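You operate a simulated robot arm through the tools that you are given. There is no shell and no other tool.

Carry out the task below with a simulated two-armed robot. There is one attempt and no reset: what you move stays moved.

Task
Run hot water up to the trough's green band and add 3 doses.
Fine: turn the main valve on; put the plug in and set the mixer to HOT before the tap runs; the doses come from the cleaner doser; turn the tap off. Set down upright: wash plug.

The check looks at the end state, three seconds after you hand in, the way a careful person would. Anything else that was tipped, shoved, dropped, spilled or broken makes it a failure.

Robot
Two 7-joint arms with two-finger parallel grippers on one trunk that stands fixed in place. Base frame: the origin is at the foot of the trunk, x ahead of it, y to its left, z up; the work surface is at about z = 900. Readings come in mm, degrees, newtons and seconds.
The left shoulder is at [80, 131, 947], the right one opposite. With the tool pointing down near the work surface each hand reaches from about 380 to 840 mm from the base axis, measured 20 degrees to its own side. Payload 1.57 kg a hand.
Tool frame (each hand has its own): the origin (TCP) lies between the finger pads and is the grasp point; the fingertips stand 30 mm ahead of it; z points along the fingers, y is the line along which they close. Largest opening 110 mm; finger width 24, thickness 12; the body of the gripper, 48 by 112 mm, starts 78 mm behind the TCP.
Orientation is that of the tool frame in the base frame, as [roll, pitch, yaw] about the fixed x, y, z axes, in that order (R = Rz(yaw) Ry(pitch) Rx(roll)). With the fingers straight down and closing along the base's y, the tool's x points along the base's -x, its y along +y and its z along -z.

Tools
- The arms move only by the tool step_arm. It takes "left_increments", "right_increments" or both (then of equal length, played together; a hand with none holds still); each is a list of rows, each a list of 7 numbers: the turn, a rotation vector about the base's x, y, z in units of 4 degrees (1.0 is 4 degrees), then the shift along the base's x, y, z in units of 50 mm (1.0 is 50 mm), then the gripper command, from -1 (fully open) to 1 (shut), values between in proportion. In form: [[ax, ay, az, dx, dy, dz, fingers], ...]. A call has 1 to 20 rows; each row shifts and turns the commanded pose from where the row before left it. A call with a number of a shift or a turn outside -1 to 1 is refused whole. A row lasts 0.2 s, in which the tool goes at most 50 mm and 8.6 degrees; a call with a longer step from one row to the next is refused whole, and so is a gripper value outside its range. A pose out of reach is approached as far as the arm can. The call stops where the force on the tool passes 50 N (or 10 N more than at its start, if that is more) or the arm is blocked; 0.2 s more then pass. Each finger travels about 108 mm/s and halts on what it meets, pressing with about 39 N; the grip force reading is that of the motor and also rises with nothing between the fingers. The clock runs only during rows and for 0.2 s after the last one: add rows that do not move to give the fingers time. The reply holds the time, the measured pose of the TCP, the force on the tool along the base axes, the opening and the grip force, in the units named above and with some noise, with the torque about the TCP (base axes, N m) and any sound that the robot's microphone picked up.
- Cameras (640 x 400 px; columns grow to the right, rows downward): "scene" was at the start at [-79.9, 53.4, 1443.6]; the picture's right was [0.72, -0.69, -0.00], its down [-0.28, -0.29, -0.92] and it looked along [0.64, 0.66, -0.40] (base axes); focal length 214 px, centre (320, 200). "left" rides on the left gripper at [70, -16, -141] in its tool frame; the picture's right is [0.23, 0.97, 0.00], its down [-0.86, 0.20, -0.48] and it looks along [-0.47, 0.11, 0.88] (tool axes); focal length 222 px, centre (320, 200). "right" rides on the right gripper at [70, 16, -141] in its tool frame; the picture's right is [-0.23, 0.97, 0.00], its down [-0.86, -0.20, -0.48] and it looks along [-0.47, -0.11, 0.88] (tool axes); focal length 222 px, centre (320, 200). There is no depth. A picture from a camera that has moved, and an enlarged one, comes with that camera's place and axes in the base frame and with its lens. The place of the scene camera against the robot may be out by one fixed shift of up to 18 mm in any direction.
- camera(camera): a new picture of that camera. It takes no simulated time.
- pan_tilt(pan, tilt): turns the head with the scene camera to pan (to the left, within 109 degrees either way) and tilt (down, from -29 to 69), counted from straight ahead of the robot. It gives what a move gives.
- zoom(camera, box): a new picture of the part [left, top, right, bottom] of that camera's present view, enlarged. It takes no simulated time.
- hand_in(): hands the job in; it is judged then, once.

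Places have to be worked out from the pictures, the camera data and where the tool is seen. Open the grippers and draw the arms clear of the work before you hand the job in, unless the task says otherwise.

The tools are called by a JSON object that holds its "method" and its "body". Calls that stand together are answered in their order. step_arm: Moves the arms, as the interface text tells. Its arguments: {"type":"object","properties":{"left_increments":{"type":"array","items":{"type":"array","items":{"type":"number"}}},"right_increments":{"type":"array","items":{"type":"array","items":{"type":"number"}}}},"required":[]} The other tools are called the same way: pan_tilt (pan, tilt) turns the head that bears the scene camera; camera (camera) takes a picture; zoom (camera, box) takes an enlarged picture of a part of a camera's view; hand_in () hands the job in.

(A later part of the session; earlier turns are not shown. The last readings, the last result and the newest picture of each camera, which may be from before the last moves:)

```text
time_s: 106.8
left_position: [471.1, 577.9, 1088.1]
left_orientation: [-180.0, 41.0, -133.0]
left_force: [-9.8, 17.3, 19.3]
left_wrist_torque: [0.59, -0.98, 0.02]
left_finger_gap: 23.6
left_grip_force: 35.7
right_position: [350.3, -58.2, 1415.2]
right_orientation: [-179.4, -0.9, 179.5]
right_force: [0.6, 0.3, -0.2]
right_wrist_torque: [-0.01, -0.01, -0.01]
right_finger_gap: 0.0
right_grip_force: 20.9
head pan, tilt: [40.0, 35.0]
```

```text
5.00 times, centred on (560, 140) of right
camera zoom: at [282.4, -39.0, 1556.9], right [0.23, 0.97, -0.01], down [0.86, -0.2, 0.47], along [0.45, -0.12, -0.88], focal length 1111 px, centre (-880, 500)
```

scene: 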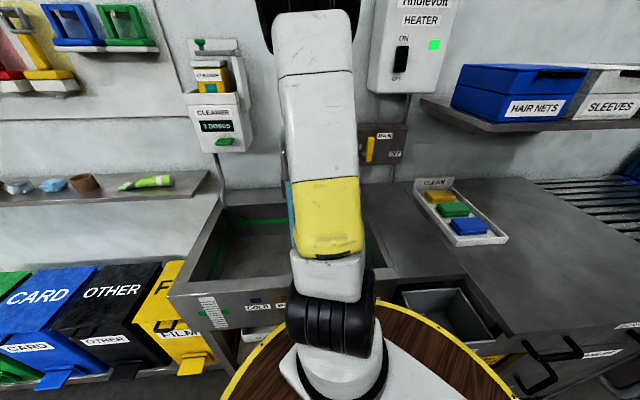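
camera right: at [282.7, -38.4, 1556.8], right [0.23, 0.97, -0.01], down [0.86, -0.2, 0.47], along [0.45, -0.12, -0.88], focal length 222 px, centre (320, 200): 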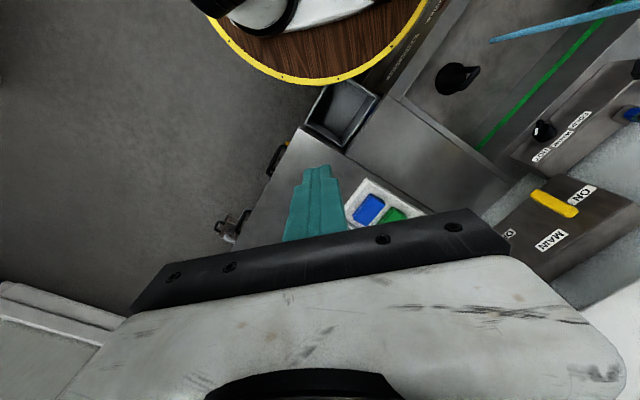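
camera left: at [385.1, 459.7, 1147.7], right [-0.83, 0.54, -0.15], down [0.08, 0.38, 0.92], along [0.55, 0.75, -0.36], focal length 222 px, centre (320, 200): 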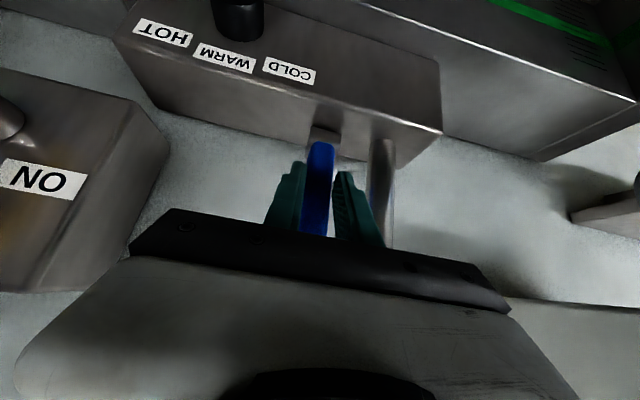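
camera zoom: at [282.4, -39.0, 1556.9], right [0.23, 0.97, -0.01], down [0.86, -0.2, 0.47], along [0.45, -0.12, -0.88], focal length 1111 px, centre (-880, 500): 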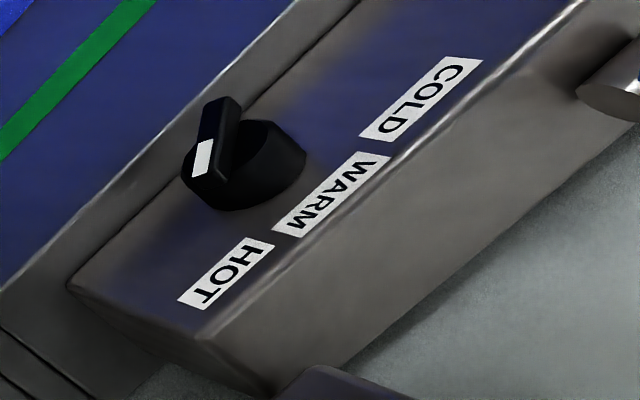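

The gauge has just begun to show a blue line at the bottom, and none of the COLD/WARM/HOT lamps is lit yet. The knob points to HOT and the heater is on, so I'll run it briefly more and check the lamps.

{"method": "step_arm", "body": {"left_increments": [[0, 0, 0, 0, 0, 0, 1], [0, 0, 0, 0, 0, 0, 1], [0, 0, 0, 0, 0, 0, 1]]}}

{"method": "zoom", "body": {"camera": "scene", "box": [190, 280, 300, 340]}}

{"method": "zoom", "body": {"camera": "right", "box": [380, 0, 640, 180]}}

```text
time_s: 107.6
left_position: [471.3, 577.3, 1086.8]
left_orientation: [-180.0, 40.9, -132.8]
left_force: [-10.7, 16.2, 18.5]
left_wrist_torque: [0.56, -0.98, 0.0]
left_finger_gap: 23.7
left_grip_force: 35.8
right_position: [348.1, -57.8, 1416.0]
right_orientation: [-179.3, -1.0, 179.8]
right_force: [-0.4, -0.4, 0.0]
right_wrist_torque: [-0.02, 0.0, -0.01]
right_finger_gap: 0.0
right_grip_force: 21.1
head pan, tilt: [40.0, 35.0]
```

```text
5.82 times, centred on (245, 310) of scene
camera zoom: at [-77.6, 43.7, 1425.8], right [0.64, -0.77, 0.0], down [-0.44, -0.37, -0.82], along [0.63, 0.53, -0.57], focal length 1248 px, centre (756, -440)
```

zoom: 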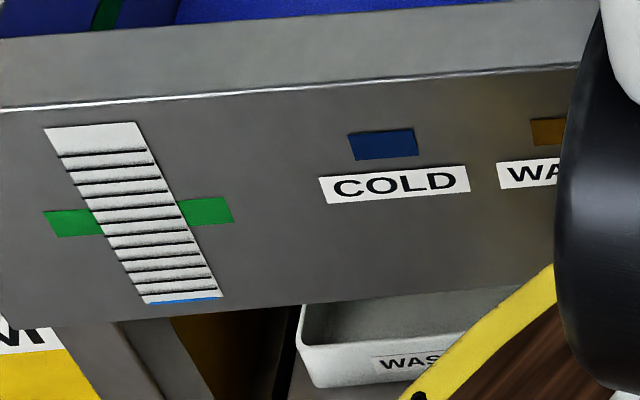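

```text
2.22 times, centred on (510, 90) of right
camera zoom: at [282.4, -39.1, 1556.9], right [0.23, 0.97, -0.01], down [0.86, -0.2, 0.47], along [0.45, -0.12, -0.88], focal length 494 px, centre (-102, 444)
```

zoom: 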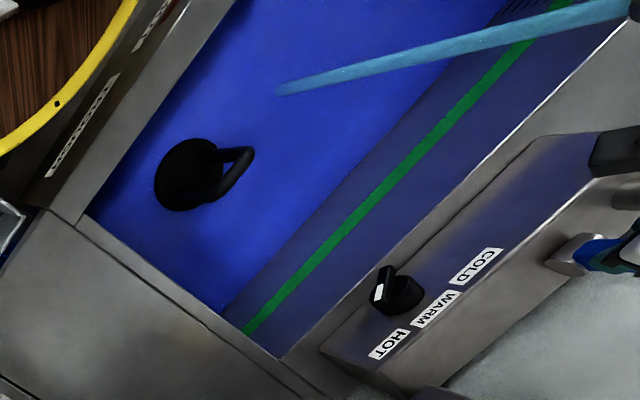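

The level is rising slowly. I'll look closely at the HOT lamp on the trough front from the right camera.

{"method": "zoom", "body": {"camera": "right", "box": [400, 0, 480, 50]}}

{"method": "zoom", "body": {"camera": "scene", "box": [240, 285, 300, 325]}}

```text
8.00 times, centred on (440, 25) of right
camera zoom: at [282.4, -39.1, 1556.9], right [0.23, 0.97, -0.01], down [0.86, -0.2, 0.47], along [0.45, -0.12, -0.88], focal length 1777 px, centre (-640, 1600)
```

zoom: 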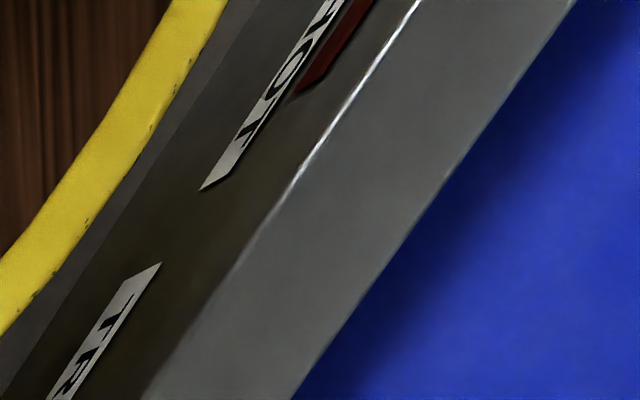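

```text
10.00 times, centred on (270, 305) of scene
camera zoom: at [-77.6, 43.7, 1425.8], right [0.64, -0.77, 0.0], down [-0.44, -0.37, -0.82], along [0.63, 0.53, -0.57], focal length 2145 px, centre (820, -850)
```

zoom: 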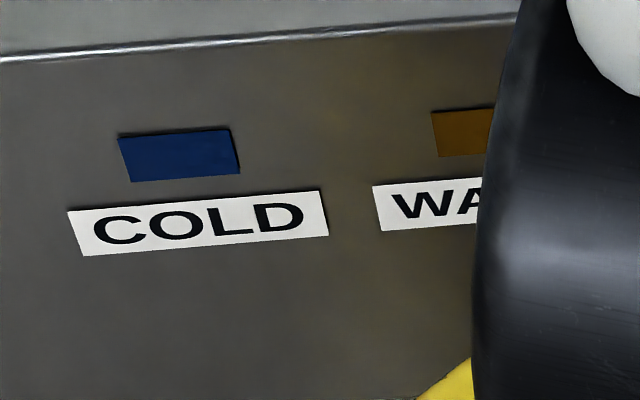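

The lamps are all still dark, which may simply be because the level is too low to sense. I'll let it run 2 more seconds and check again.

{"method": "step_arm", "body": {"left_increments": [[0, 0, 0, 0, 0, 0, 1], [0, 0, 0, 0, 0, 0, 1], [0, 0, 0, 0, 0, 0, 1], [0, 0, 0, 0, 0, 0, 1], [0, 0, 0, 0, 0, 0, 1], [0, 0, 0, 0, 0, 0, 1], [0, 0, 0, 0, 0, 0, 1], [0, 0, 0, 0, 0, 0, 1], [0, 0, 0, 0, 0, 0, 1]]}}

{"method": "zoom", "body": {"camera": "scene", "box": [190, 280, 300, 340]}}

{"method": "zoom", "body": {"camera": "right", "box": [380, 0, 640, 180]}}

```text
time_s: 109.6
left_position: [470.5, 577.1, 1085.6]
left_orientation: [179.9, 40.8, -133.0]
left_force: [-11.5, 13.6, 18.5]
left_wrist_torque: [0.44, -0.93, 0.03]
left_finger_gap: 23.5
left_grip_force: 35.8
right_position: [348.2, -57.2, 1415.4]
right_orientation: [-179.4, -0.9, 179.7]
right_force: [0.3, -0.1, -0.2]
right_wrist_torque: [-0.02, -0.05, -0.04]
right_finger_gap: 0.3
right_grip_force: 21.5
head pan, tilt: [40.0, 35.0]
```

```text
5.82 times, centred on (245, 310) of scene
camera zoom: at [-77.6, 43.6, 1425.9], right [0.64, -0.77, 0.0], down [-0.44, -0.37, -0.82], along [0.63, 0.53, -0.57], focal length 1248 px, centre (756, -440)
```

zoom: 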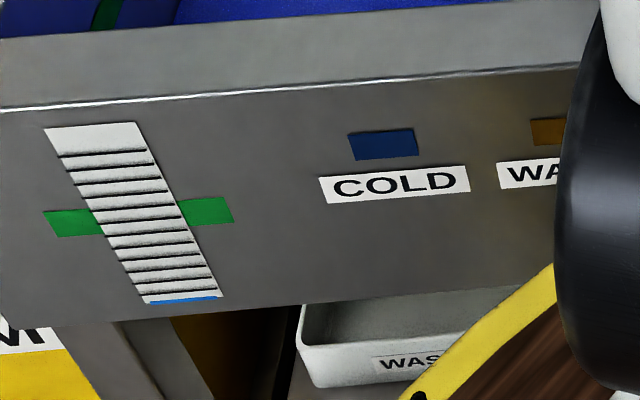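

```text
2.22 times, centred on (510, 90) of right
camera zoom: at [282.4, -39.1, 1556.9], right [0.23, 0.97, -0.01], down [0.86, -0.2, 0.47], along [0.45, -0.12, -0.88], focal length 494 px, centre (-102, 444)
```

zoom: 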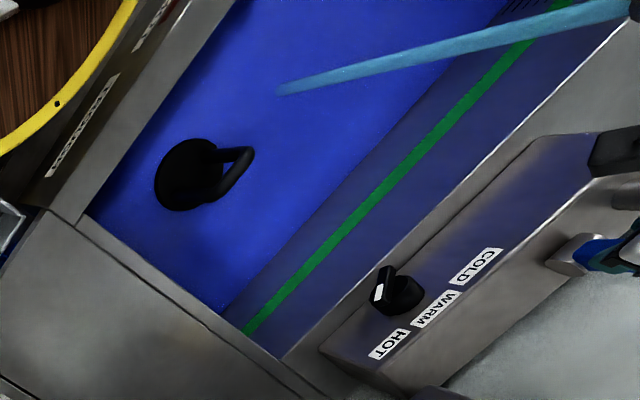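

The level rises only slowly at this opening, so I'll open the lever further along its arc to speed things up.

{"method": "step_arm", "body": {"left_increments": [[0, 0, 0, -0.079, -0.082, -0.05, 1], [0, 0, 0, -0.079, -0.082, -0.06, 1], [0, 0, 0, -0.079, -0.082, -0.08, 1], [0, 0, 0, -0.07, -0.073, -0.09, 1], [0, 0, 0, 0, 0, 0, 1]]}}

{"method": "zoom", "body": {"camera": "left", "box": [220, 100, 440, 260]}}

{"method": "zoom", "body": {"camera": "scene", "box": [190, 280, 300, 340]}}

{"method": "zoom", "body": {"camera": "right", "box": [380, 0, 640, 180]}}

```text
time_s: 110.8
left_position: [456.4, 559.6, 1070.1]
left_orientation: [-180.0, 40.5, -133.1]
left_force: [0.3, 0.2, -0.1]
left_wrist_torque: [0.0, -0.02, -0.04]
left_finger_gap: 0.1
left_grip_force: 21.8
right_position: [350.1, -58.3, 1414.6]
right_orientation: [-179.3, -1.0, 179.7]
right_force: [0.3, 0.8, -0.1]
right_wrist_torque: [0.03, 0.01, 0.0]
right_finger_gap: 0.2
right_grip_force: 21.7
head pan, tilt: [40.0, 35.0]
```

```text
2.50 times, centred on (330, 180) of left
camera zoom: at [370.4, 441.8, 1132.2], right [-0.83, 0.54, -0.15], down [0.09, 0.38, 0.92], along [0.55, 0.75, -0.36], focal length 555 px, centre (295, 250)
```

zoom: 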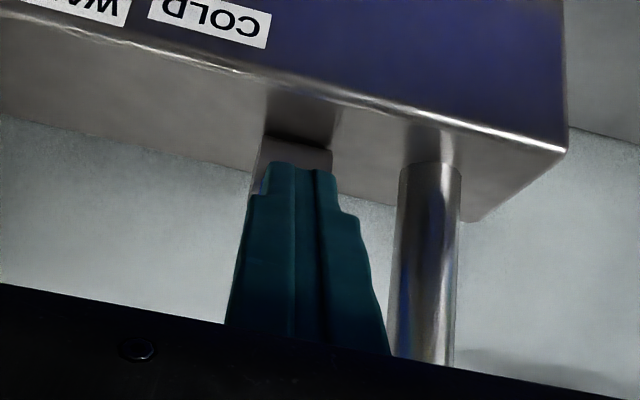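

```text
5.82 times, centred on (245, 310) of scene
camera zoom: at [-76.4, 43.2, 1425.9], right [0.64, -0.77, 0.0], down [-0.44, -0.37, -0.82], along [0.63, 0.53, -0.57], focal length 1248 px, centre (756, -440)
```

zoom: 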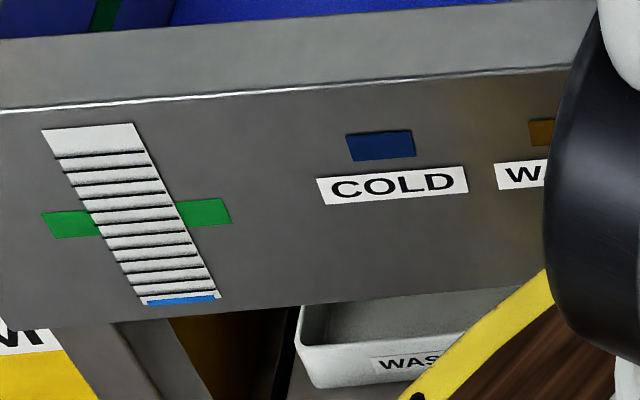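

```text
2.22 times, centred on (510, 90) of right
camera zoom: at [283.6, -39.3, 1556.6], right [0.23, 0.97, -0.01], down [0.86, -0.2, 0.47], along [0.45, -0.12, -0.88], focal length 494 px, centre (-102, 444)
```

zoom: 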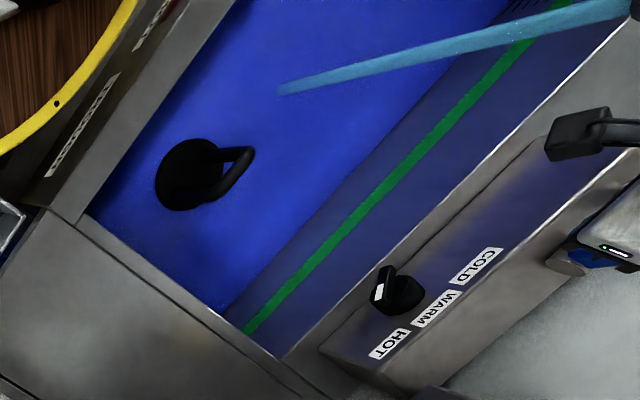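

The grip slipped off the lever, but it has stayed open and water keeps running a bit faster. Closing only needs a push from the front, so I'll back off a little to see the lever's angle.

{"method": "step_arm", "body": {"left_increments": [[0, 0, 0, -0.3, -0.3, 0.2, 1], [0, 0, 0, -0.4, -0.4, 0.4, 1], [0, 0, 0, 0, 0, 0, 1]]}}

{"method": "camera", "body": {"camera": "left"}}

{"method": "zoom", "body": {"camera": "scene", "box": [190, 280, 300, 340]}}

{"method": "zoom", "body": {"camera": "right", "box": [380, 0, 640, 180]}}

```text
time_s: 111.6
left_position: [422.5, 525.2, 1102.6]
left_orientation: [179.9, 40.7, -133.0]
left_force: [-0.8, 0.0, 0.4]
left_wrist_torque: [-0.01, 0.0, 0.04]
left_finger_gap: 0.1
left_grip_force: 21.3
right_position: [350.5, -58.6, 1414.9]
right_orientation: [-179.4, -1.0, 179.6]
right_force: [0.3, -0.3, -0.9]
right_wrist_torque: [0.0, -0.02, 0.0]
right_finger_gap: 0.0
right_grip_force: 21.5
head pan, tilt: [40.0, 35.0]
```

```text
taken
camera left: at [336.1, 407.1, 1163.8], right [-0.83, 0.54, -0.15], down [0.08, 0.38, 0.92], along [0.55, 0.75, -0.36], focal length 222 px, centre (320, 200)
```

left: 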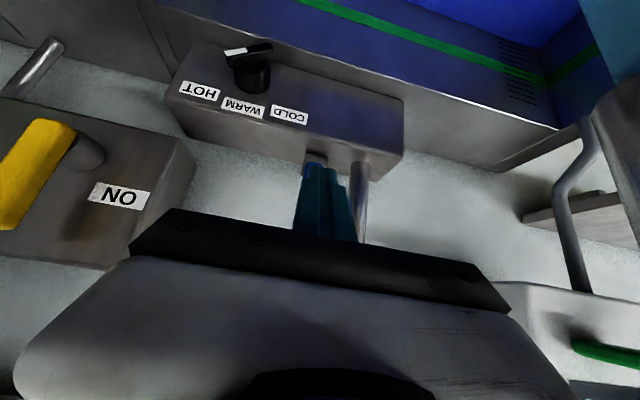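

```text
5.82 times, centred on (245, 310) of scene
camera zoom: at [-76.5, 43.5, 1425.9], right [0.64, -0.77, 0.0], down [-0.44, -0.37, -0.82], along [0.63, 0.53, -0.57], focal length 1248 px, centre (756, -440)
```

zoom: 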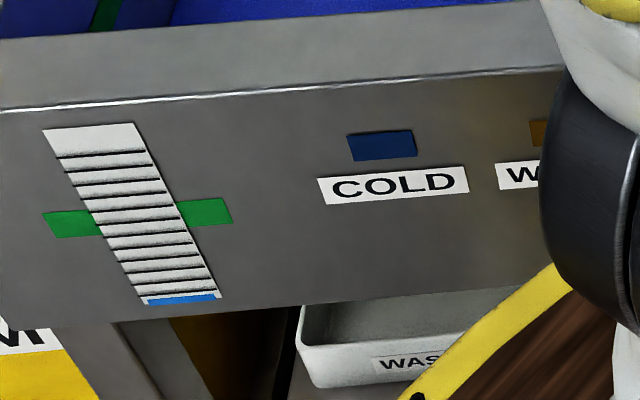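

```text
2.22 times, centred on (510, 90) of right
camera zoom: at [283.5, -39.3, 1556.7], right [0.23, 0.97, -0.01], down [0.86, -0.2, 0.47], along [0.45, -0.12, -0.88], focal length 494 px, centre (-102, 444)
```

zoom: 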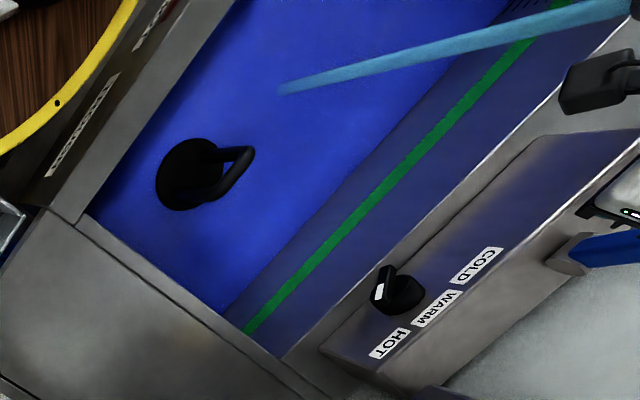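

The gauge is filling at roughly 2.5 px per second. I'll continue and keep watching the lamps.

{"method": "step_arm", "body": {"left_increments": [[0, 0, 0, 0, 0, 0, 1], [0, 0, 0, 0, 0, 0, 1], [0, 0, 0, 0, 0, 0, 1], [0, 0, 0, 0, 0, 0, 1], [0, 0, 0, 0, 0, 0, 1], [0, 0, 0, 0, 0, 0, 1], [0, 0, 0, 0, 0, 0, 1], [0, 0, 0, 0, 0, 0, 1], [0, 0, 0, 0, 0, 0, 1], [0, 0, 0, 0, 0, 0, 1], [0, 0, 0, 0, 0, 0, 1], [0, 0, 0, 0, 0, 0, 1], [0, 0, 0, 0, 0, 0, 1], [0, 0, 0, 0, 0, 0, 1]]}}

{"method": "zoom", "body": {"camera": "scene", "box": [190, 280, 300, 340]}}

{"method": "zoom", "body": {"camera": "right", "box": [380, 0, 640, 180]}}

```text
time_s: 114.6
left_position: [422.7, 524.8, 1102.4]
left_orientation: [179.9, 40.6, -132.8]
left_force: [1.3, -1.6, 0.0]
left_wrist_torque: [0.22, 0.07, 0.14]
left_finger_gap: 0.2
left_grip_force: 21.7
right_position: [350.7, -58.7, 1414.5]
right_orientation: [-179.4, -1.0, 179.6]
right_force: [-0.2, -0.7, 0.6]
right_wrist_torque: [0.0, -0.04, -0.01]
right_finger_gap: 0.2
right_grip_force: 21.0
head pan, tilt: [40.0, 35.0]
```

```text
5.82 times, centred on (245, 310) of scene
camera zoom: at [-76.5, 43.4, 1425.9], right [0.64, -0.77, 0.0], down [-0.44, -0.37, -0.82], along [0.63, 0.53, -0.57], focal length 1248 px, centre (756, -440)
```

zoom: 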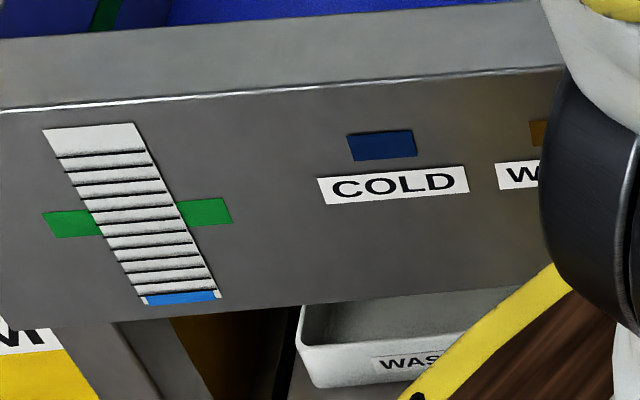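

```text
2.22 times, centred on (510, 90) of right
camera zoom: at [283.5, -39.4, 1556.7], right [0.23, 0.97, -0.01], down [0.86, -0.2, 0.47], along [0.45, -0.12, -0.88], focal length 494 px, centre (-102, 444)
```

zoom: 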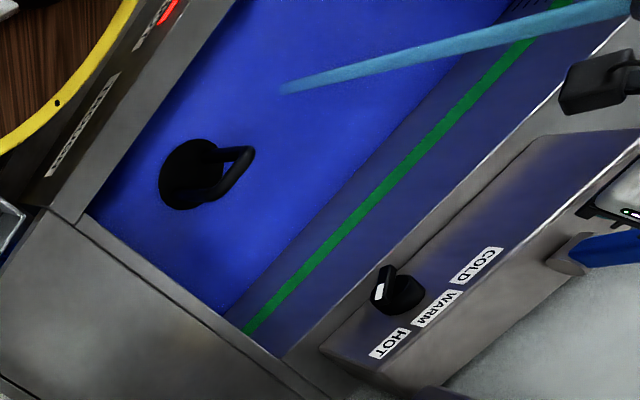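

The HOT lamp is now lit bright red, so the water is hot. I'll zoom right in on the gauge to measure the fill rate.

{"method": "zoom", "body": {"camera": "scene", "box": [194, 296, 234, 336]}}

{"method": "camera", "body": {"camera": "scene"}}

```text
10.00 times, centred on (214, 316) of scene
camera zoom: at [-76.5, 43.4, 1425.9], right [0.64, -0.77, 0.0], down [-0.44, -0.37, -0.82], along [0.63, 0.53, -0.57], focal length 2145 px, centre (1380, -960)
```

zoom: 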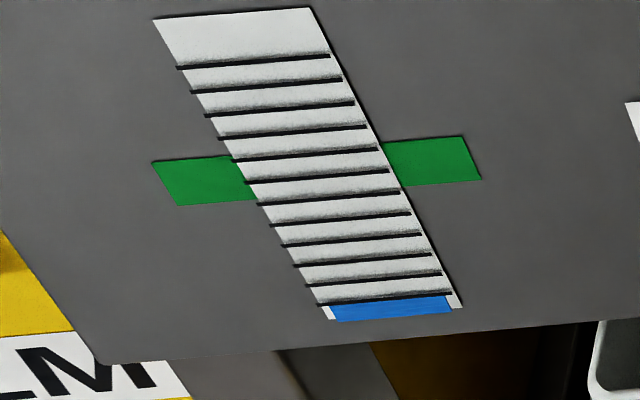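

```text
taken
```

scene: 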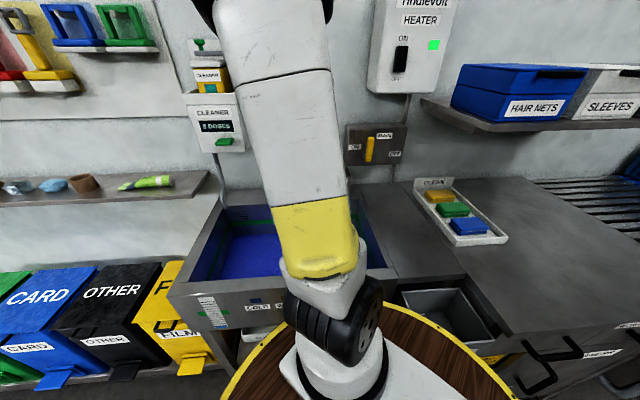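

The level is at tick 1; the green band runs from about tick 6.2 to 8.2, so I'm aiming for ~7.2. I'll let it run 4 seconds at a time and watch.

{"method": "step_arm", "body": {"left_increments": [[0, 0, 0, 0, 0, 0, 1], [0, 0, 0, 0, 0, 0, 1], [0, 0, 0, 0, 0, 0, 1], [0, 0, 0, 0, 0, 0, 1], [0, 0, 0, 0, 0, 0, 1], [0, 0, 0, 0, 0, 0, 1], [0, 0, 0, 0, 0, 0, 1], [0, 0, 0, 0, 0, 0, 1], [0, 0, 0, 0, 0, 0, 1], [0, 0, 0, 0, 0, 0, 1], [0, 0, 0, 0, 0, 0, 1], [0, 0, 0, 0, 0, 0, 1], [0, 0, 0, 0, 0, 0, 1], [0, 0, 0, 0, 0, 0, 1], [0, 0, 0, 0, 0, 0, 1], [0, 0, 0, 0, 0, 0, 1], [0, 0, 0, 0, 0, 0, 1], [0, 0, 0, 0, 0, 0, 1], [0, 0, 0, 0, 0, 0, 1], [0, 0, 0, 0, 0, 0, 1]]}}

{"method": "zoom", "body": {"camera": "scene", "box": [194, 296, 234, 336]}}

```text
time_s: 118.8
left_position: [422.7, 525.9, 1102.9]
left_orientation: [179.8, 40.7, -132.9]
left_force: [1.7, -1.9, 0.1]
left_wrist_torque: [0.18, 0.13, 0.12]
left_finger_gap: 0.2
left_grip_force: 21.2
right_position: [350.1, -57.6, 1415.2]
right_orientation: [-179.5, -1.0, 179.8]
right_force: [-0.3, -0.4, 0.0]
right_wrist_torque: [0.02, -0.01, 0.03]
right_finger_gap: 0.0
right_grip_force: 21.7
head pan, tilt: [40.0, 35.0]
```

```text
10.00 times, centred on (214, 316) of scene
camera zoom: at [-76.5, 43.4, 1425.9], right [0.64, -0.77, 0.0], down [-0.44, -0.37, -0.82], along [0.63, 0.53, -0.57], focal length 2145 px, centre (1380, -960)
```

zoom: 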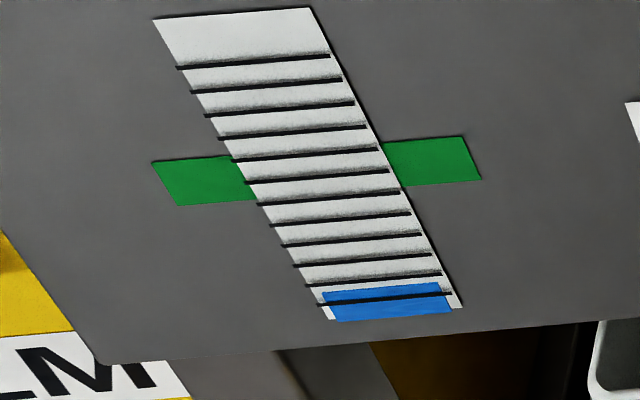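

About 7 s per tick, level ≈1.45. My hand seems to brush the faucet lightly, so I'll shift it 20 mm right while the filling continues.

{"method": "step_arm", "body": {"left_increments": [[0, 0, 0, 0.14, -0.14, 0, 1], [0, 0, 0, 0.14, -0.14, 0, 1], [0, 0, 0, 0, 0, 0, 1], [0, 0, 0, 0, 0, 0, 1], [0, 0, 0, 0, 0, 0, 1], [0, 0, 0, 0, 0, 0, 1], [0, 0, 0, 0, 0, 0, 1], [0, 0, 0, 0, 0, 0, 1], [0, 0, 0, 0, 0, 0, 1], [0, 0, 0, 0, 0, 0, 1], [0, 0, 0, 0, 0, 0, 1], [0, 0, 0, 0, 0, 0, 1], [0, 0, 0, 0, 0, 0, 1], [0, 0, 0, 0, 0, 0, 1], [0, 0, 0, 0, 0, 0, 1], [0, 0, 0, 0, 0, 0, 1], [0, 0, 0, 0, 0, 0, 1], [0, 0, 0, 0, 0, 0, 1], [0, 0, 0, 0, 0, 0, 1], [0, 0, 0, 0, 0, 0, 1]]}}

{"method": "step_arm", "body": {"left_increments": [[0, 0, 0, 0, 0, 0, 1], [0, 0, 0, 0, 0, 0, 1], [0, 0, 0, 0, 0, 0, 1], [0, 0, 0, 0, 0, 0, 1], [0, 0, 0, 0, 0, 0, 1], [0, 0, 0, 0, 0, 0, 1], [0, 0, 0, 0, 0, 0, 1], [0, 0, 0, 0, 0, 0, 1], [0, 0, 0, 0, 0, 0, 1], [0, 0, 0, 0, 0, 0, 1], [0, 0, 0, 0, 0, 0, 1], [0, 0, 0, 0, 0, 0, 1], [0, 0, 0, 0, 0, 0, 1], [0, 0, 0, 0, 0, 0, 1], [0, 0, 0, 0, 0, 0, 1], [0, 0, 0, 0, 0, 0, 1], [0, 0, 0, 0, 0, 0, 1], [0, 0, 0, 0, 0, 0, 1], [0, 0, 0, 0, 0, 0, 1], [0, 0, 0, 0, 0, 0, 1]]}}

{"method": "zoom", "body": {"camera": "scene", "box": [194, 296, 234, 336]}}

{"method": "camera", "body": {"camera": "left"}}

{"method": "zoom", "body": {"camera": "right", "box": [380, 0, 640, 180]}}

```text
time_s: 123.0
left_position: [436.3, 511.0, 1101.7]
left_orientation: [180.0, 40.7, -132.9]
left_force: [0.0, 0.7, -0.2]
left_wrist_torque: [0.0, -0.04, 0.02]
left_finger_gap: 0.0
left_grip_force: 21.0
right_position: [351.3, -58.5, 1415.7]
right_orientation: [-179.4, -1.0, 179.6]
right_force: [-0.1, -0.3, -0.7]
right_wrist_torque: [0.02, -0.02, 0.0]
right_finger_gap: 0.0
right_grip_force: 21.4
head pan, tilt: [40.0, 35.0]
```

```text
time_s: 127.2
left_position: [436.1, 512.6, 1100.9]
left_orientation: [179.9, 40.7, -132.8]
left_force: [0.0, 0.2, 0.8]
left_wrist_torque: [0.0, 0.02, 0.03]
left_finger_gap: 0.2
left_grip_force: 20.9
right_position: [349.7, -57.9, 1415.1]
right_orientation: [-179.3, -1.0, 179.7]
right_force: [-0.3, -0.5, -0.4]
right_wrist_torque: [-0.01, 0.02, -0.01]
right_finger_gap: 0.0
right_grip_force: 20.9
head pan, tilt: [40.0, 35.0]
```

```text
10.00 times, centred on (214, 316) of scene
camera zoom: at [-76.6, 43.5, 1425.9], right [0.64, -0.77, 0.0], down [-0.44, -0.37, -0.82], along [0.63, 0.53, -0.57], focal length 2145 px, centre (1380, -960)
```

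zoom: 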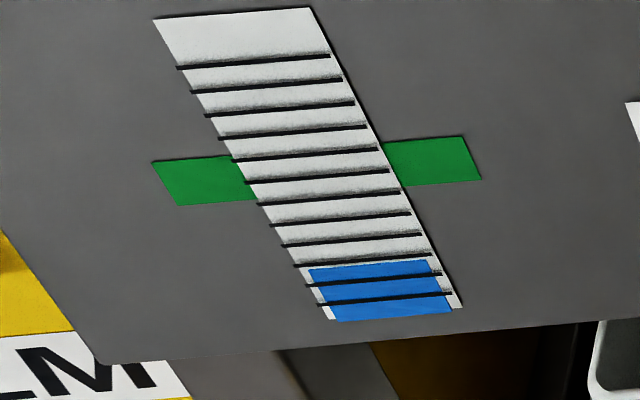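

```text
taken
camera left: at [349.6, 393.5, 1162.9], right [-0.83, 0.54, -0.15], down [0.08, 0.38, 0.92], along [0.55, 0.75, -0.36], focal length 222 px, centre (320, 200)
```

left: 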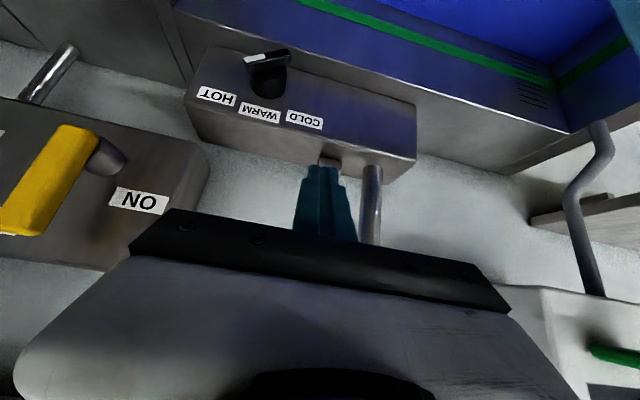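

```text
2.22 times, centred on (510, 90) of right
camera zoom: at [283.5, -39.3, 1556.7], right [0.23, 0.97, -0.01], down [0.86, -0.2, 0.47], along [0.45, -0.12, -0.88], focal length 494 px, centre (-102, 444)
```

zoom: 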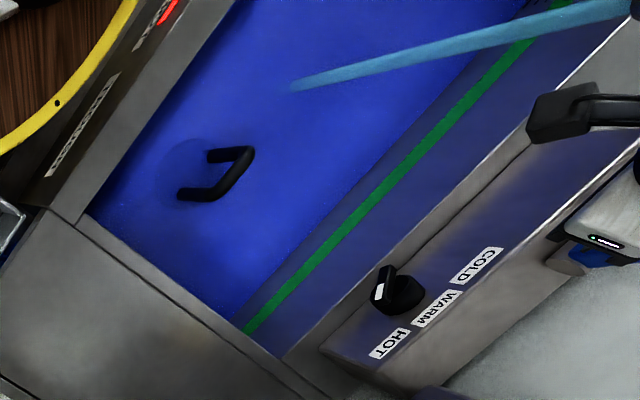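

Level ≈2.7, HOT lamp still lit, steady ~6.9 s per tick. I'll let it run on and check partway.

{"method": "step_arm", "body": {"left_increments": [[0, 0, 0, 0, 0, 0, 1], [0, 0, 0, 0, 0, 0, 1], [0, 0, 0, 0, 0, 0, 1], [0, 0, 0, 0, 0, 0, 1], [0, 0, 0, 0, 0, 0, 1], [0, 0, 0, 0, 0, 0, 1], [0, 0, 0, 0, 0, 0, 1], [0, 0, 0, 0, 0, 0, 1], [0, 0, 0, 0, 0, 0, 1], [0, 0, 0, 0, 0, 0, 1], [0, 0, 0, 0, 0, 0, 1], [0, 0, 0, 0, 0, 0, 1], [0, 0, 0, 0, 0, 0, 1], [0, 0, 0, 0, 0, 0, 1], [0, 0, 0, 0, 0, 0, 1], [0, 0, 0, 0, 0, 0, 1], [0, 0, 0, 0, 0, 0, 1], [0, 0, 0, 0, 0, 0, 1], [0, 0, 0, 0, 0, 0, 1], [0, 0, 0, 0, 0, 0, 1]]}}

{"method": "step_arm", "body": {"left_increments": [[0, 0, 0, 0, 0, 0, 1], [0, 0, 0, 0, 0, 0, 1], [0, 0, 0, 0, 0, 0, 1], [0, 0, 0, 0, 0, 0, 1], [0, 0, 0, 0, 0, 0, 1], [0, 0, 0, 0, 0, 0, 1], [0, 0, 0, 0, 0, 0, 1], [0, 0, 0, 0, 0, 0, 1], [0, 0, 0, 0, 0, 0, 1], [0, 0, 0, 0, 0, 0, 1], [0, 0, 0, 0, 0, 0, 1], [0, 0, 0, 0, 0, 0, 1], [0, 0, 0, 0, 0, 0, 1], [0, 0, 0, 0, 0, 0, 1], [0, 0, 0, 0, 0, 0, 1], [0, 0, 0, 0, 0, 0, 1], [0, 0, 0, 0, 0, 0, 1], [0, 0, 0, 0, 0, 0, 1], [0, 0, 0, 0, 0, 0, 1], [0, 0, 0, 0, 0, 0, 1]]}}

{"method": "zoom", "body": {"camera": "scene", "box": [194, 296, 234, 336]}}

{"method": "zoom", "body": {"camera": "right", "box": [380, 0, 640, 180]}}

```text
time_s: 131.4
left_position: [436.7, 511.4, 1100.4]
left_orientation: [180.0, 40.7, -132.9]
left_force: [0.2, 0.1, 0.0]
left_wrist_torque: [0.0, 0.03, 0.01]
left_finger_gap: 0.1
left_grip_force: 21.4
right_position: [350.0, -58.4, 1414.9]
right_orientation: [-179.5, -1.0, 179.7]
right_force: [0.2, 0.0, 0.3]
right_wrist_torque: [0.0, 0.02, -0.01]
right_finger_gap: 0.1
right_grip_force: 21.4
head pan, tilt: [40.0, 35.0]
```

```text
time_s: 135.6
left_position: [436.8, 511.6, 1101.3]
left_orientation: [179.9, 40.8, -132.9]
left_force: [-0.3, 0.0, -0.7]
left_wrist_torque: [0.0, 0.01, 0.0]
left_finger_gap: 0.1
left_grip_force: 21.2
right_position: [351.0, -58.0, 1414.7]
right_orientation: [-179.4, -1.0, 179.7]
right_force: [-0.6, 0.1, -0.4]
right_wrist_torque: [0.02, -0.03, 0.01]
right_finger_gap: 0.0
right_grip_force: 21.4
head pan, tilt: [40.0, 35.0]
```

```text
10.00 times, centred on (214, 316) of scene
camera zoom: at [-76.6, 43.5, 1425.9], right [0.64, -0.77, 0.0], down [-0.44, -0.37, -0.82], along [0.63, 0.53, -0.57], focal length 2145 px, centre (1380, -960)
```

zoom: 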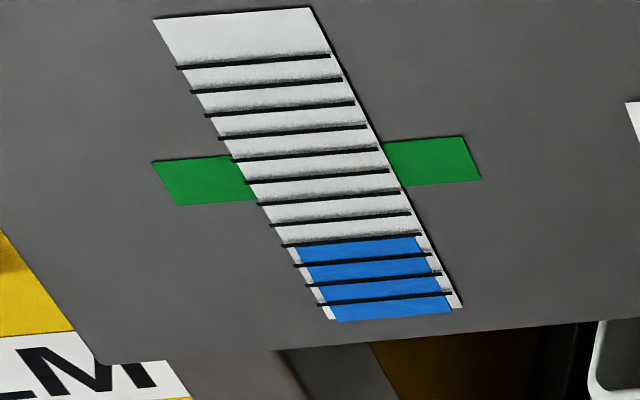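

```text
2.22 times, centred on (510, 90) of right
camera zoom: at [283.5, -39.3, 1556.7], right [0.23, 0.97, -0.01], down [0.86, -0.2, 0.47], along [0.45, -0.12, -0.88], focal length 494 px, centre (-102, 444)
```

zoom: 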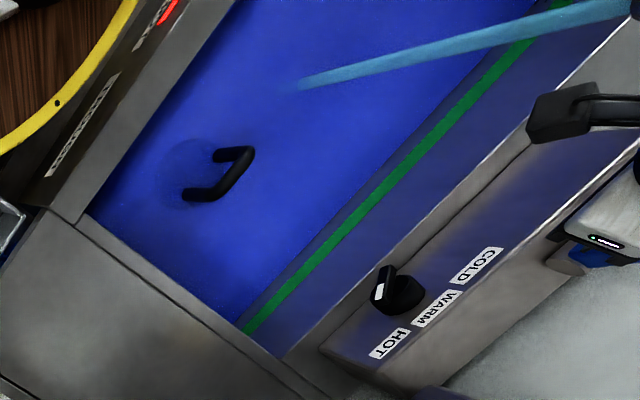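

Level ≈3.85. About 24 s more to mid-band by the gauge, and I'll cross-check against the green stripe inside the trough.

{"method": "step_arm", "body": {"left_increments": [[0, 0, 0, 0, 0, 0, 1], [0, 0, 0, 0, 0, 0, 1], [0, 0, 0, 0, 0, 0, 1], [0, 0, 0, 0, 0, 0, 1], [0, 0, 0, 0, 0, 0, 1], [0, 0, 0, 0, 0, 0, 1], [0, 0, 0, 0, 0, 0, 1], [0, 0, 0, 0, 0, 0, 1], [0, 0, 0, 0, 0, 0, 1], [0, 0, 0, 0, 0, 0, 1], [0, 0, 0, 0, 0, 0, 1], [0, 0, 0, 0, 0, 0, 1], [0, 0, 0, 0, 0, 0, 1], [0, 0, 0, 0, 0, 0, 1], [0, 0, 0, 0, 0, 0, 1], [0, 0, 0, 0, 0, 0, 1], [0, 0, 0, 0, 0, 0, 1], [0, 0, 0, 0, 0, 0, 1], [0, 0, 0, 0, 0, 0, 1], [0, 0, 0, 0, 0, 0, 1]]}}

{"method": "step_arm", "body": {"left_increments": [[0, 0, 0, 0, 0, 0, 1], [0, 0, 0, 0, 0, 0, 1], [0, 0, 0, 0, 0, 0, 1], [0, 0, 0, 0, 0, 0, 1], [0, 0, 0, 0, 0, 0, 1], [0, 0, 0, 0, 0, 0, 1], [0, 0, 0, 0, 0, 0, 1], [0, 0, 0, 0, 0, 0, 1], [0, 0, 0, 0, 0, 0, 1], [0, 0, 0, 0, 0, 0, 1], [0, 0, 0, 0, 0, 0, 1], [0, 0, 0, 0, 0, 0, 1], [0, 0, 0, 0, 0, 0, 1], [0, 0, 0, 0, 0, 0, 1], [0, 0, 0, 0, 0, 0, 1], [0, 0, 0, 0, 0, 0, 1], [0, 0, 0, 0, 0, 0, 1], [0, 0, 0, 0, 0, 0, 1], [0, 0, 0, 0, 0, 0, 1], [0, 0, 0, 0, 0, 0, 1]]}}

{"method": "zoom", "body": {"camera": "scene", "box": [194, 296, 234, 336]}}

{"method": "zoom", "body": {"camera": "right", "box": [380, 0, 640, 180]}}

{"method": "zoom", "body": {"camera": "scene", "box": [180, 190, 300, 310]}}

```text
time_s: 139.8
left_position: [435.7, 511.6, 1101.7]
left_orientation: [179.9, 40.6, -132.9]
left_force: [0.0, -0.8, -0.3]
left_wrist_torque: [-0.01, 0.03, 0.01]
left_finger_gap: 0.1
left_grip_force: 21.1
right_position: [350.3, -58.1, 1413.9]
right_orientation: [-179.3, -0.9, 179.7]
right_force: [-0.6, -0.4, 0.5]
right_wrist_torque: [-0.01, -0.02, 0.0]
right_finger_gap: 0.0
right_grip_force: 21.3
head pan, tilt: [40.0, 35.0]
```

```text
time_s: 144.0
left_position: [436.8, 511.7, 1101.3]
left_orientation: [179.8, 40.8, -132.9]
left_force: [0.3, 0.6, -0.2]
left_wrist_torque: [0.02, 0.02, -0.03]
left_finger_gap: 0.0
left_grip_force: 21.6
right_position: [350.7, -58.5, 1414.8]
right_orientation: [-179.4, -1.0, 179.7]
right_force: [0.0, 0.3, 0.9]
right_wrist_torque: [-0.02, -0.03, 0.02]
right_finger_gap: 0.1
right_grip_force: 21.6
head pan, tilt: [40.0, 35.0]
```

```text
10.00 times, centred on (214, 316) of scene
camera zoom: at [-76.6, 43.5, 1425.9], right [0.64, -0.77, 0.0], down [-0.44, -0.37, -0.82], along [0.63, 0.53, -0.57], focal length 2145 px, centre (1380, -960)
```

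zoom: 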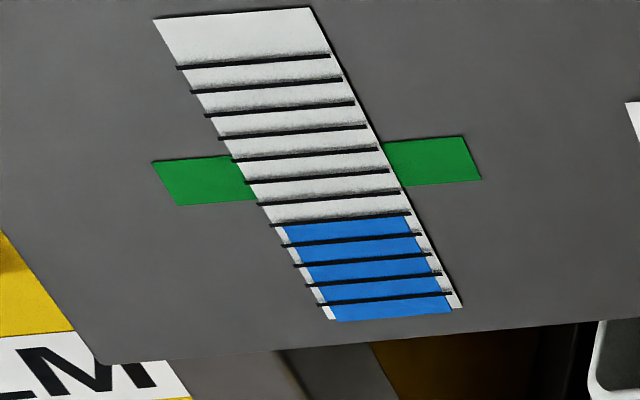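

```text
2.22 times, centred on (510, 90) of right
camera zoom: at [283.5, -39.3, 1556.7], right [0.23, 0.97, -0.01], down [0.86, -0.2, 0.47], along [0.45, -0.12, -0.88], focal length 494 px, centre (-102, 444)
```

zoom: 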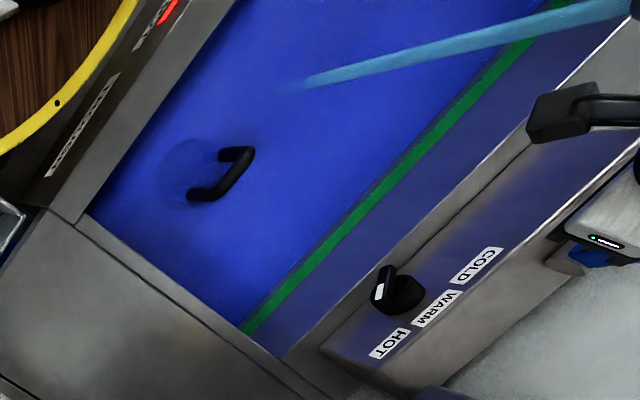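

```text
3.33 times, centred on (240, 250) of scene
camera zoom: at [-76.6, 43.5, 1425.9], right [0.64, -0.77, 0.0], down [-0.44, -0.37, -0.82], along [0.63, 0.53, -0.57], focal length 715 px, centre (587, 33)
```

zoom: 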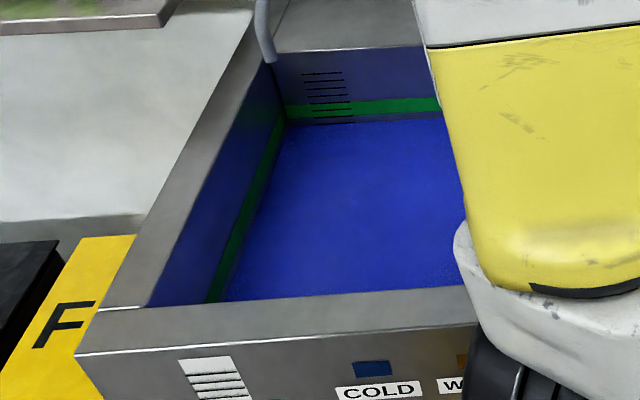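

Level ≈4.85 and the water sits just below the inner green stripe, so gauge and stripe agree. I'll continue another ~8 s.

{"method": "step_arm", "body": {"left_increments": [[0, 0, 0, 0, 0, 0, 1], [0, 0, 0, 0, 0, 0, 1], [0, 0, 0, 0, 0, 0, 1], [0, 0, 0, 0, 0, 0, 1], [0, 0, 0, 0, 0, 0, 1], [0, 0, 0, 0, 0, 0, 1], [0, 0, 0, 0, 0, 0, 1], [0, 0, 0, 0, 0, 0, 1], [0, 0, 0, 0, 0, 0, 1], [0, 0, 0, 0, 0, 0, 1], [0, 0, 0, 0, 0, 0, 1], [0, 0, 0, 0, 0, 0, 1], [0, 0, 0, 0, 0, 0, 1], [0, 0, 0, 0, 0, 0, 1], [0, 0, 0, 0, 0, 0, 1], [0, 0, 0, 0, 0, 0, 1], [0, 0, 0, 0, 0, 0, 1], [0, 0, 0, 0, 0, 0, 1], [0, 0, 0, 0, 0, 0, 1], [0, 0, 0, 0, 0, 0, 1]]}}

{"method": "step_arm", "body": {"left_increments": [[0, 0, 0, 0, 0, 0, 1], [0, 0, 0, 0, 0, 0, 1], [0, 0, 0, 0, 0, 0, 1], [0, 0, 0, 0, 0, 0, 1], [0, 0, 0, 0, 0, 0, 1], [0, 0, 0, 0, 0, 0, 1], [0, 0, 0, 0, 0, 0, 1], [0, 0, 0, 0, 0, 0, 1], [0, 0, 0, 0, 0, 0, 1], [0, 0, 0, 0, 0, 0, 1], [0, 0, 0, 0, 0, 0, 1], [0, 0, 0, 0, 0, 0, 1], [0, 0, 0, 0, 0, 0, 1], [0, 0, 0, 0, 0, 0, 1], [0, 0, 0, 0, 0, 0, 1]]}}

{"method": "zoom", "body": {"camera": "scene", "box": [194, 296, 234, 336]}}

{"method": "zoom", "body": {"camera": "scene", "box": [180, 190, 300, 310]}}

{"method": "zoom", "body": {"camera": "right", "box": [560, 70, 640, 170]}}

```text
time_s: 148.2
left_position: [436.3, 511.1, 1101.0]
left_orientation: [179.9, 40.7, -132.9]
left_force: [-0.3, 0.1, 0.4]
left_wrist_torque: [-0.01, 0.01, -0.04]
left_finger_gap: 0.0
left_grip_force: 20.8
right_position: [349.7, -58.2, 1414.6]
right_orientation: [-179.3, -1.0, 179.7]
right_force: [0.0, 0.2, 0.3]
right_wrist_torque: [-0.02, -0.01, 0.03]
right_finger_gap: 0.0
right_grip_force: 21.6
head pan, tilt: [40.0, 35.0]
```

```text
time_s: 151.4
left_position: [436.3, 512.3, 1101.3]
left_orientation: [179.9, 40.7, -133.0]
left_force: [-0.3, 0.8, 0.1]
left_wrist_torque: [0.02, 0.04, 0.03]
left_finger_gap: 0.1
left_grip_force: 20.9
right_position: [350.5, -57.9, 1415.2]
right_orientation: [-179.5, -1.0, 179.7]
right_force: [0.4, 0.3, 0.2]
right_wrist_torque: [0.02, 0.05, 0.01]
right_finger_gap: 0.0
right_grip_force: 21.1
head pan, tilt: [40.0, 35.0]
```

```text
10.00 times, centred on (214, 316) of scene
camera zoom: at [-76.6, 43.5, 1425.9], right [0.64, -0.77, 0.0], down [-0.44, -0.37, -0.82], along [0.63, 0.53, -0.57], focal length 2145 px, centre (1380, -960)
```

zoom: 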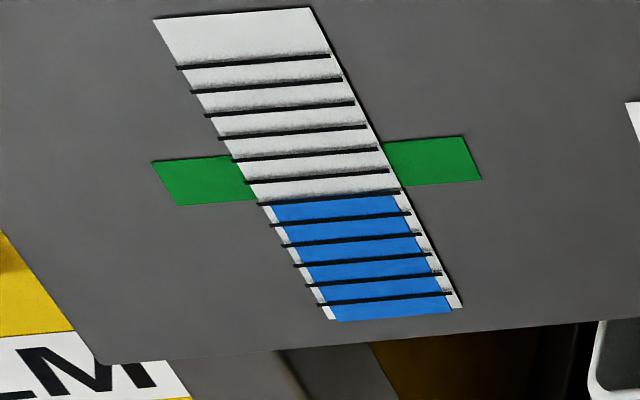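

```text
3.33 times, centred on (240, 250) of scene
camera zoom: at [-76.6, 43.5, 1425.9], right [0.64, -0.77, 0.0], down [-0.44, -0.37, -0.82], along [0.63, 0.53, -0.57], focal length 715 px, centre (587, 33)
```

zoom: 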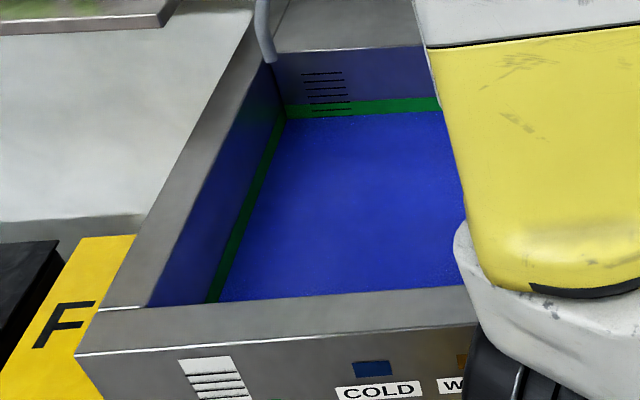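

```text
4.00 times, centred on (600, 120) of right
camera zoom: at [283.5, -39.3, 1556.7], right [0.23, 0.97, -0.01], down [0.86, -0.2, 0.47], along [0.45, -0.12, -0.88], focal length 888 px, centre (-800, 520)
```

zoom: 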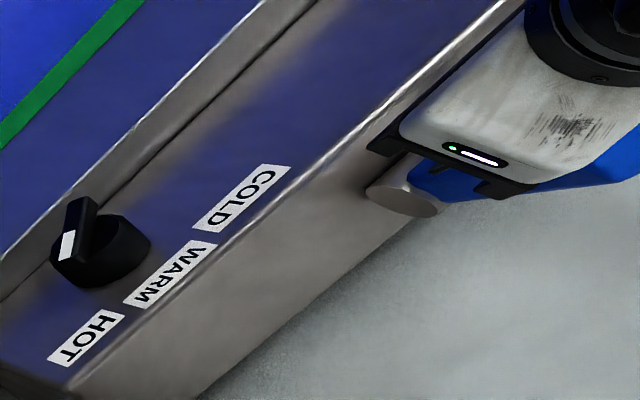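

Level ≈5.76 and the water is just touching the stripe. I'll pre-position the hand in front of the lever and wait about 8 s more, then close.

{"method": "step_arm", "body": {"left_increments": [[0, 0, 0, -0.075, 0.073, 0, 1], [0, 0, 0, -0.075, 0.073, 0, 1], [0, 0, 0, 0, 0, 0, 1], [0, 0, 0, 0, 0, 0, 1], [0, 0, 0, 0, 0, 0, 1], [0, 0, 0, 0, 0, 0, 1], [0, 0, 0, 0, 0, 0, 1], [0, 0, 0, 0, 0, 0, 1], [0, 0, 0, 0, 0, 0, 1], [0, 0, 0, 0, 0, 0, 1], [0, 0, 0, 0, 0, 0, 1], [0, 0, 0, 0, 0, 0, 1], [0, 0, 0, 0, 0, 0, 1], [0, 0, 0, 0, 0, 0, 1], [0, 0, 0, 0, 0, 0, 1], [0, 0, 0, 0, 0, 0, 1], [0, 0, 0, 0, 0, 0, 1], [0, 0, 0, 0, 0, 0, 1], [0, 0, 0, 0, 0, 0, 1], [0, 0, 0, 0, 0, 0, 1]]}}

{"method": "step_arm", "body": {"left_increments": [[0, 0, 0, 0, 0, 0, 1], [0, 0, 0, 0, 0, 0, 1], [0, 0, 0, 0, 0, 0, 1], [0, 0, 0, 0, 0, 0, 1], [0, 0, 0, 0, 0, 0, 1], [0, 0, 0, 0, 0, 0, 1], [0, 0, 0, 0, 0, 0, 1], [0, 0, 0, 0, 0, 0, 1], [0, 0, 0, 0, 0, 0, 1], [0, 0, 0, 0, 0, 0, 1], [0, 0, 0, 0, 0, 0, 1], [0, 0, 0, 0, 0, 0, 1]]}}

{"method": "zoom", "body": {"camera": "scene", "box": [194, 296, 234, 336]}}

{"method": "camera", "body": {"camera": "left"}}

```text
time_s: 155.6
left_position: [429.1, 519.3, 1100.3]
left_orientation: [-180.0, 40.7, -133.0]
left_force: [-0.1, 0.2, 0.4]
left_wrist_torque: [-0.02, 0.02, 0.0]
left_finger_gap: 0.0
left_grip_force: 21.7
right_position: [351.4, -58.0, 1415.2]
right_orientation: [-179.4, -0.9, 179.7]
right_force: [0.1, -1.0, 0.1]
right_wrist_torque: [-0.03, -0.03, 0.02]
right_finger_gap: 0.1
right_grip_force: 21.2
head pan, tilt: [40.0, 35.0]
```

```text
time_s: 158.2
left_position: [427.8, 519.8, 1101.7]
left_orientation: [179.9, 40.7, -132.9]
left_force: [-0.1, -1.4, 0.7]
left_wrist_torque: [0.0, 0.0, 0.0]
left_finger_gap: 0.0
left_grip_force: 21.0
right_position: [351.9, -57.8, 1413.7]
right_orientation: [-179.4, -1.1, 179.7]
right_force: [-0.4, 0.3, -0.9]
right_wrist_torque: [-0.01, 0.0, 0.02]
right_finger_gap: 0.0
right_grip_force: 20.9
head pan, tilt: [40.0, 35.0]
```

```text
10.00 times, centred on (214, 316) of scene
camera zoom: at [-76.6, 43.5, 1425.9], right [0.64, -0.77, 0.0], down [-0.44, -0.37, -0.82], along [0.63, 0.53, -0.57], focal length 2145 px, centre (1380, -960)
```

zoom: 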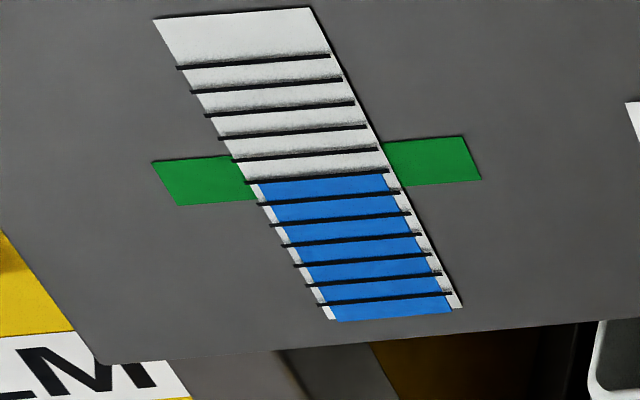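

```text
taken
camera left: at [341.7, 401.4, 1162.8], right [-0.83, 0.54, -0.15], down [0.08, 0.38, 0.92], along [0.55, 0.75, -0.36], focal length 222 px, centre (320, 200)
```

left: 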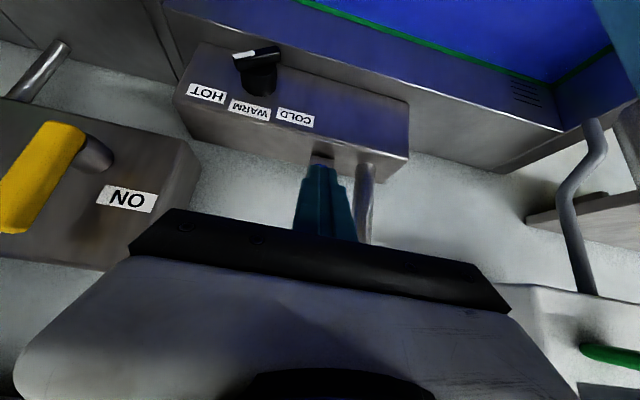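

The level is at about 6.9, already inside the band roughly a third of the way up. Time to close: I'll push the lever back toward the wall.

{"method": "step_arm", "body": {"left_increments": [[0, 0, 0, 0.28, 0.29, 0, 1], [0, 0, 0, 0.28, 0.29, 0, 1], [0, 0, 0, 0.17, 0.176, 0, 1], [0, 0, 0, 0.1, 0.104, 0, 1], [0, 0, 0, 0.07, 0.073, 0, 1], [0, 0, 0, 0.05, 0.052, 0, 1]]}}

{"method": "zoom", "body": {"camera": "right", "box": [380, 0, 640, 180]}}

{"method": "camera", "body": {"camera": "left"}}

{"method": "zoom", "body": {"camera": "scene", "box": [194, 296, 234, 336]}}

```text
time_s: 159.6
left_position: [475.9, 568.2, 1102.3]
left_orientation: [179.9, 40.7, -133.1]
left_force: [-0.5, -0.3, 0.7]
left_wrist_torque: [-0.01, 0.02, -0.01]
left_finger_gap: 0.0
left_grip_force: 21.2
right_position: [348.8, -57.2, 1414.9]
right_orientation: [-179.4, -1.0, 179.7]
right_force: [-0.1, -0.1, -0.4]
right_wrist_torque: [0.01, -0.02, -0.02]
right_finger_gap: 0.0
right_grip_force: 21.4
head pan, tilt: [40.0, 35.0]
```

```text
2.22 times, centred on (510, 90) of right
camera zoom: at [283.5, -39.3, 1556.7], right [0.23, 0.97, -0.01], down [0.86, -0.2, 0.47], along [0.45, -0.12, -0.88], focal length 494 px, centre (-102, 444)
```

zoom: 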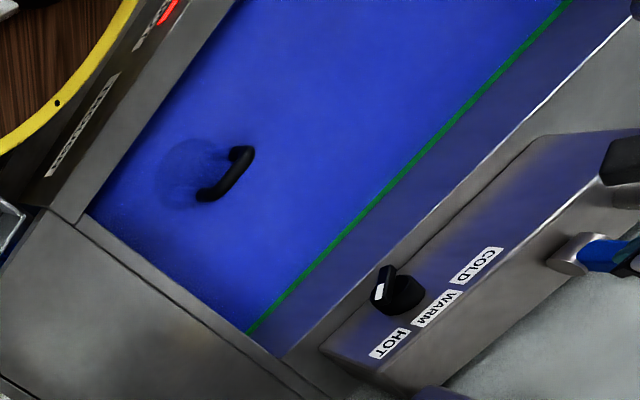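

```text
taken
camera left: at [389.1, 450.2, 1162.9], right [-0.83, 0.54, -0.15], down [0.08, 0.38, 0.92], along [0.55, 0.75, -0.36], focal length 222 px, centre (320, 200)
```

left: 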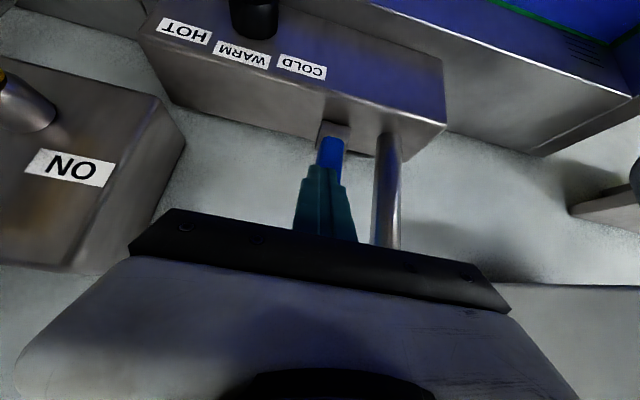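

```text
10.00 times, centred on (214, 316) of scene
camera zoom: at [-76.6, 43.5, 1425.9], right [0.64, -0.77, 0.0], down [-0.44, -0.37, -0.82], along [0.63, 0.53, -0.57], focal length 2145 px, centre (1380, -960)
```

zoom: 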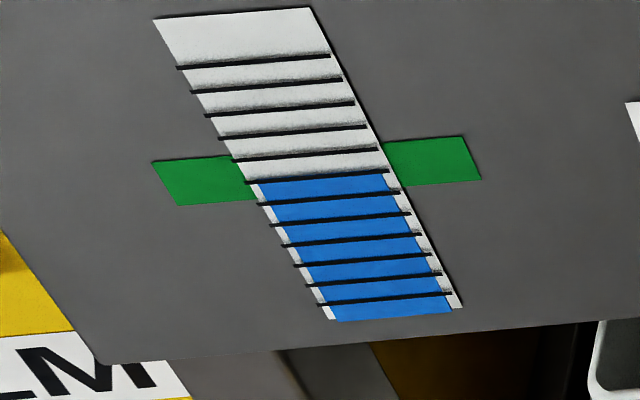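

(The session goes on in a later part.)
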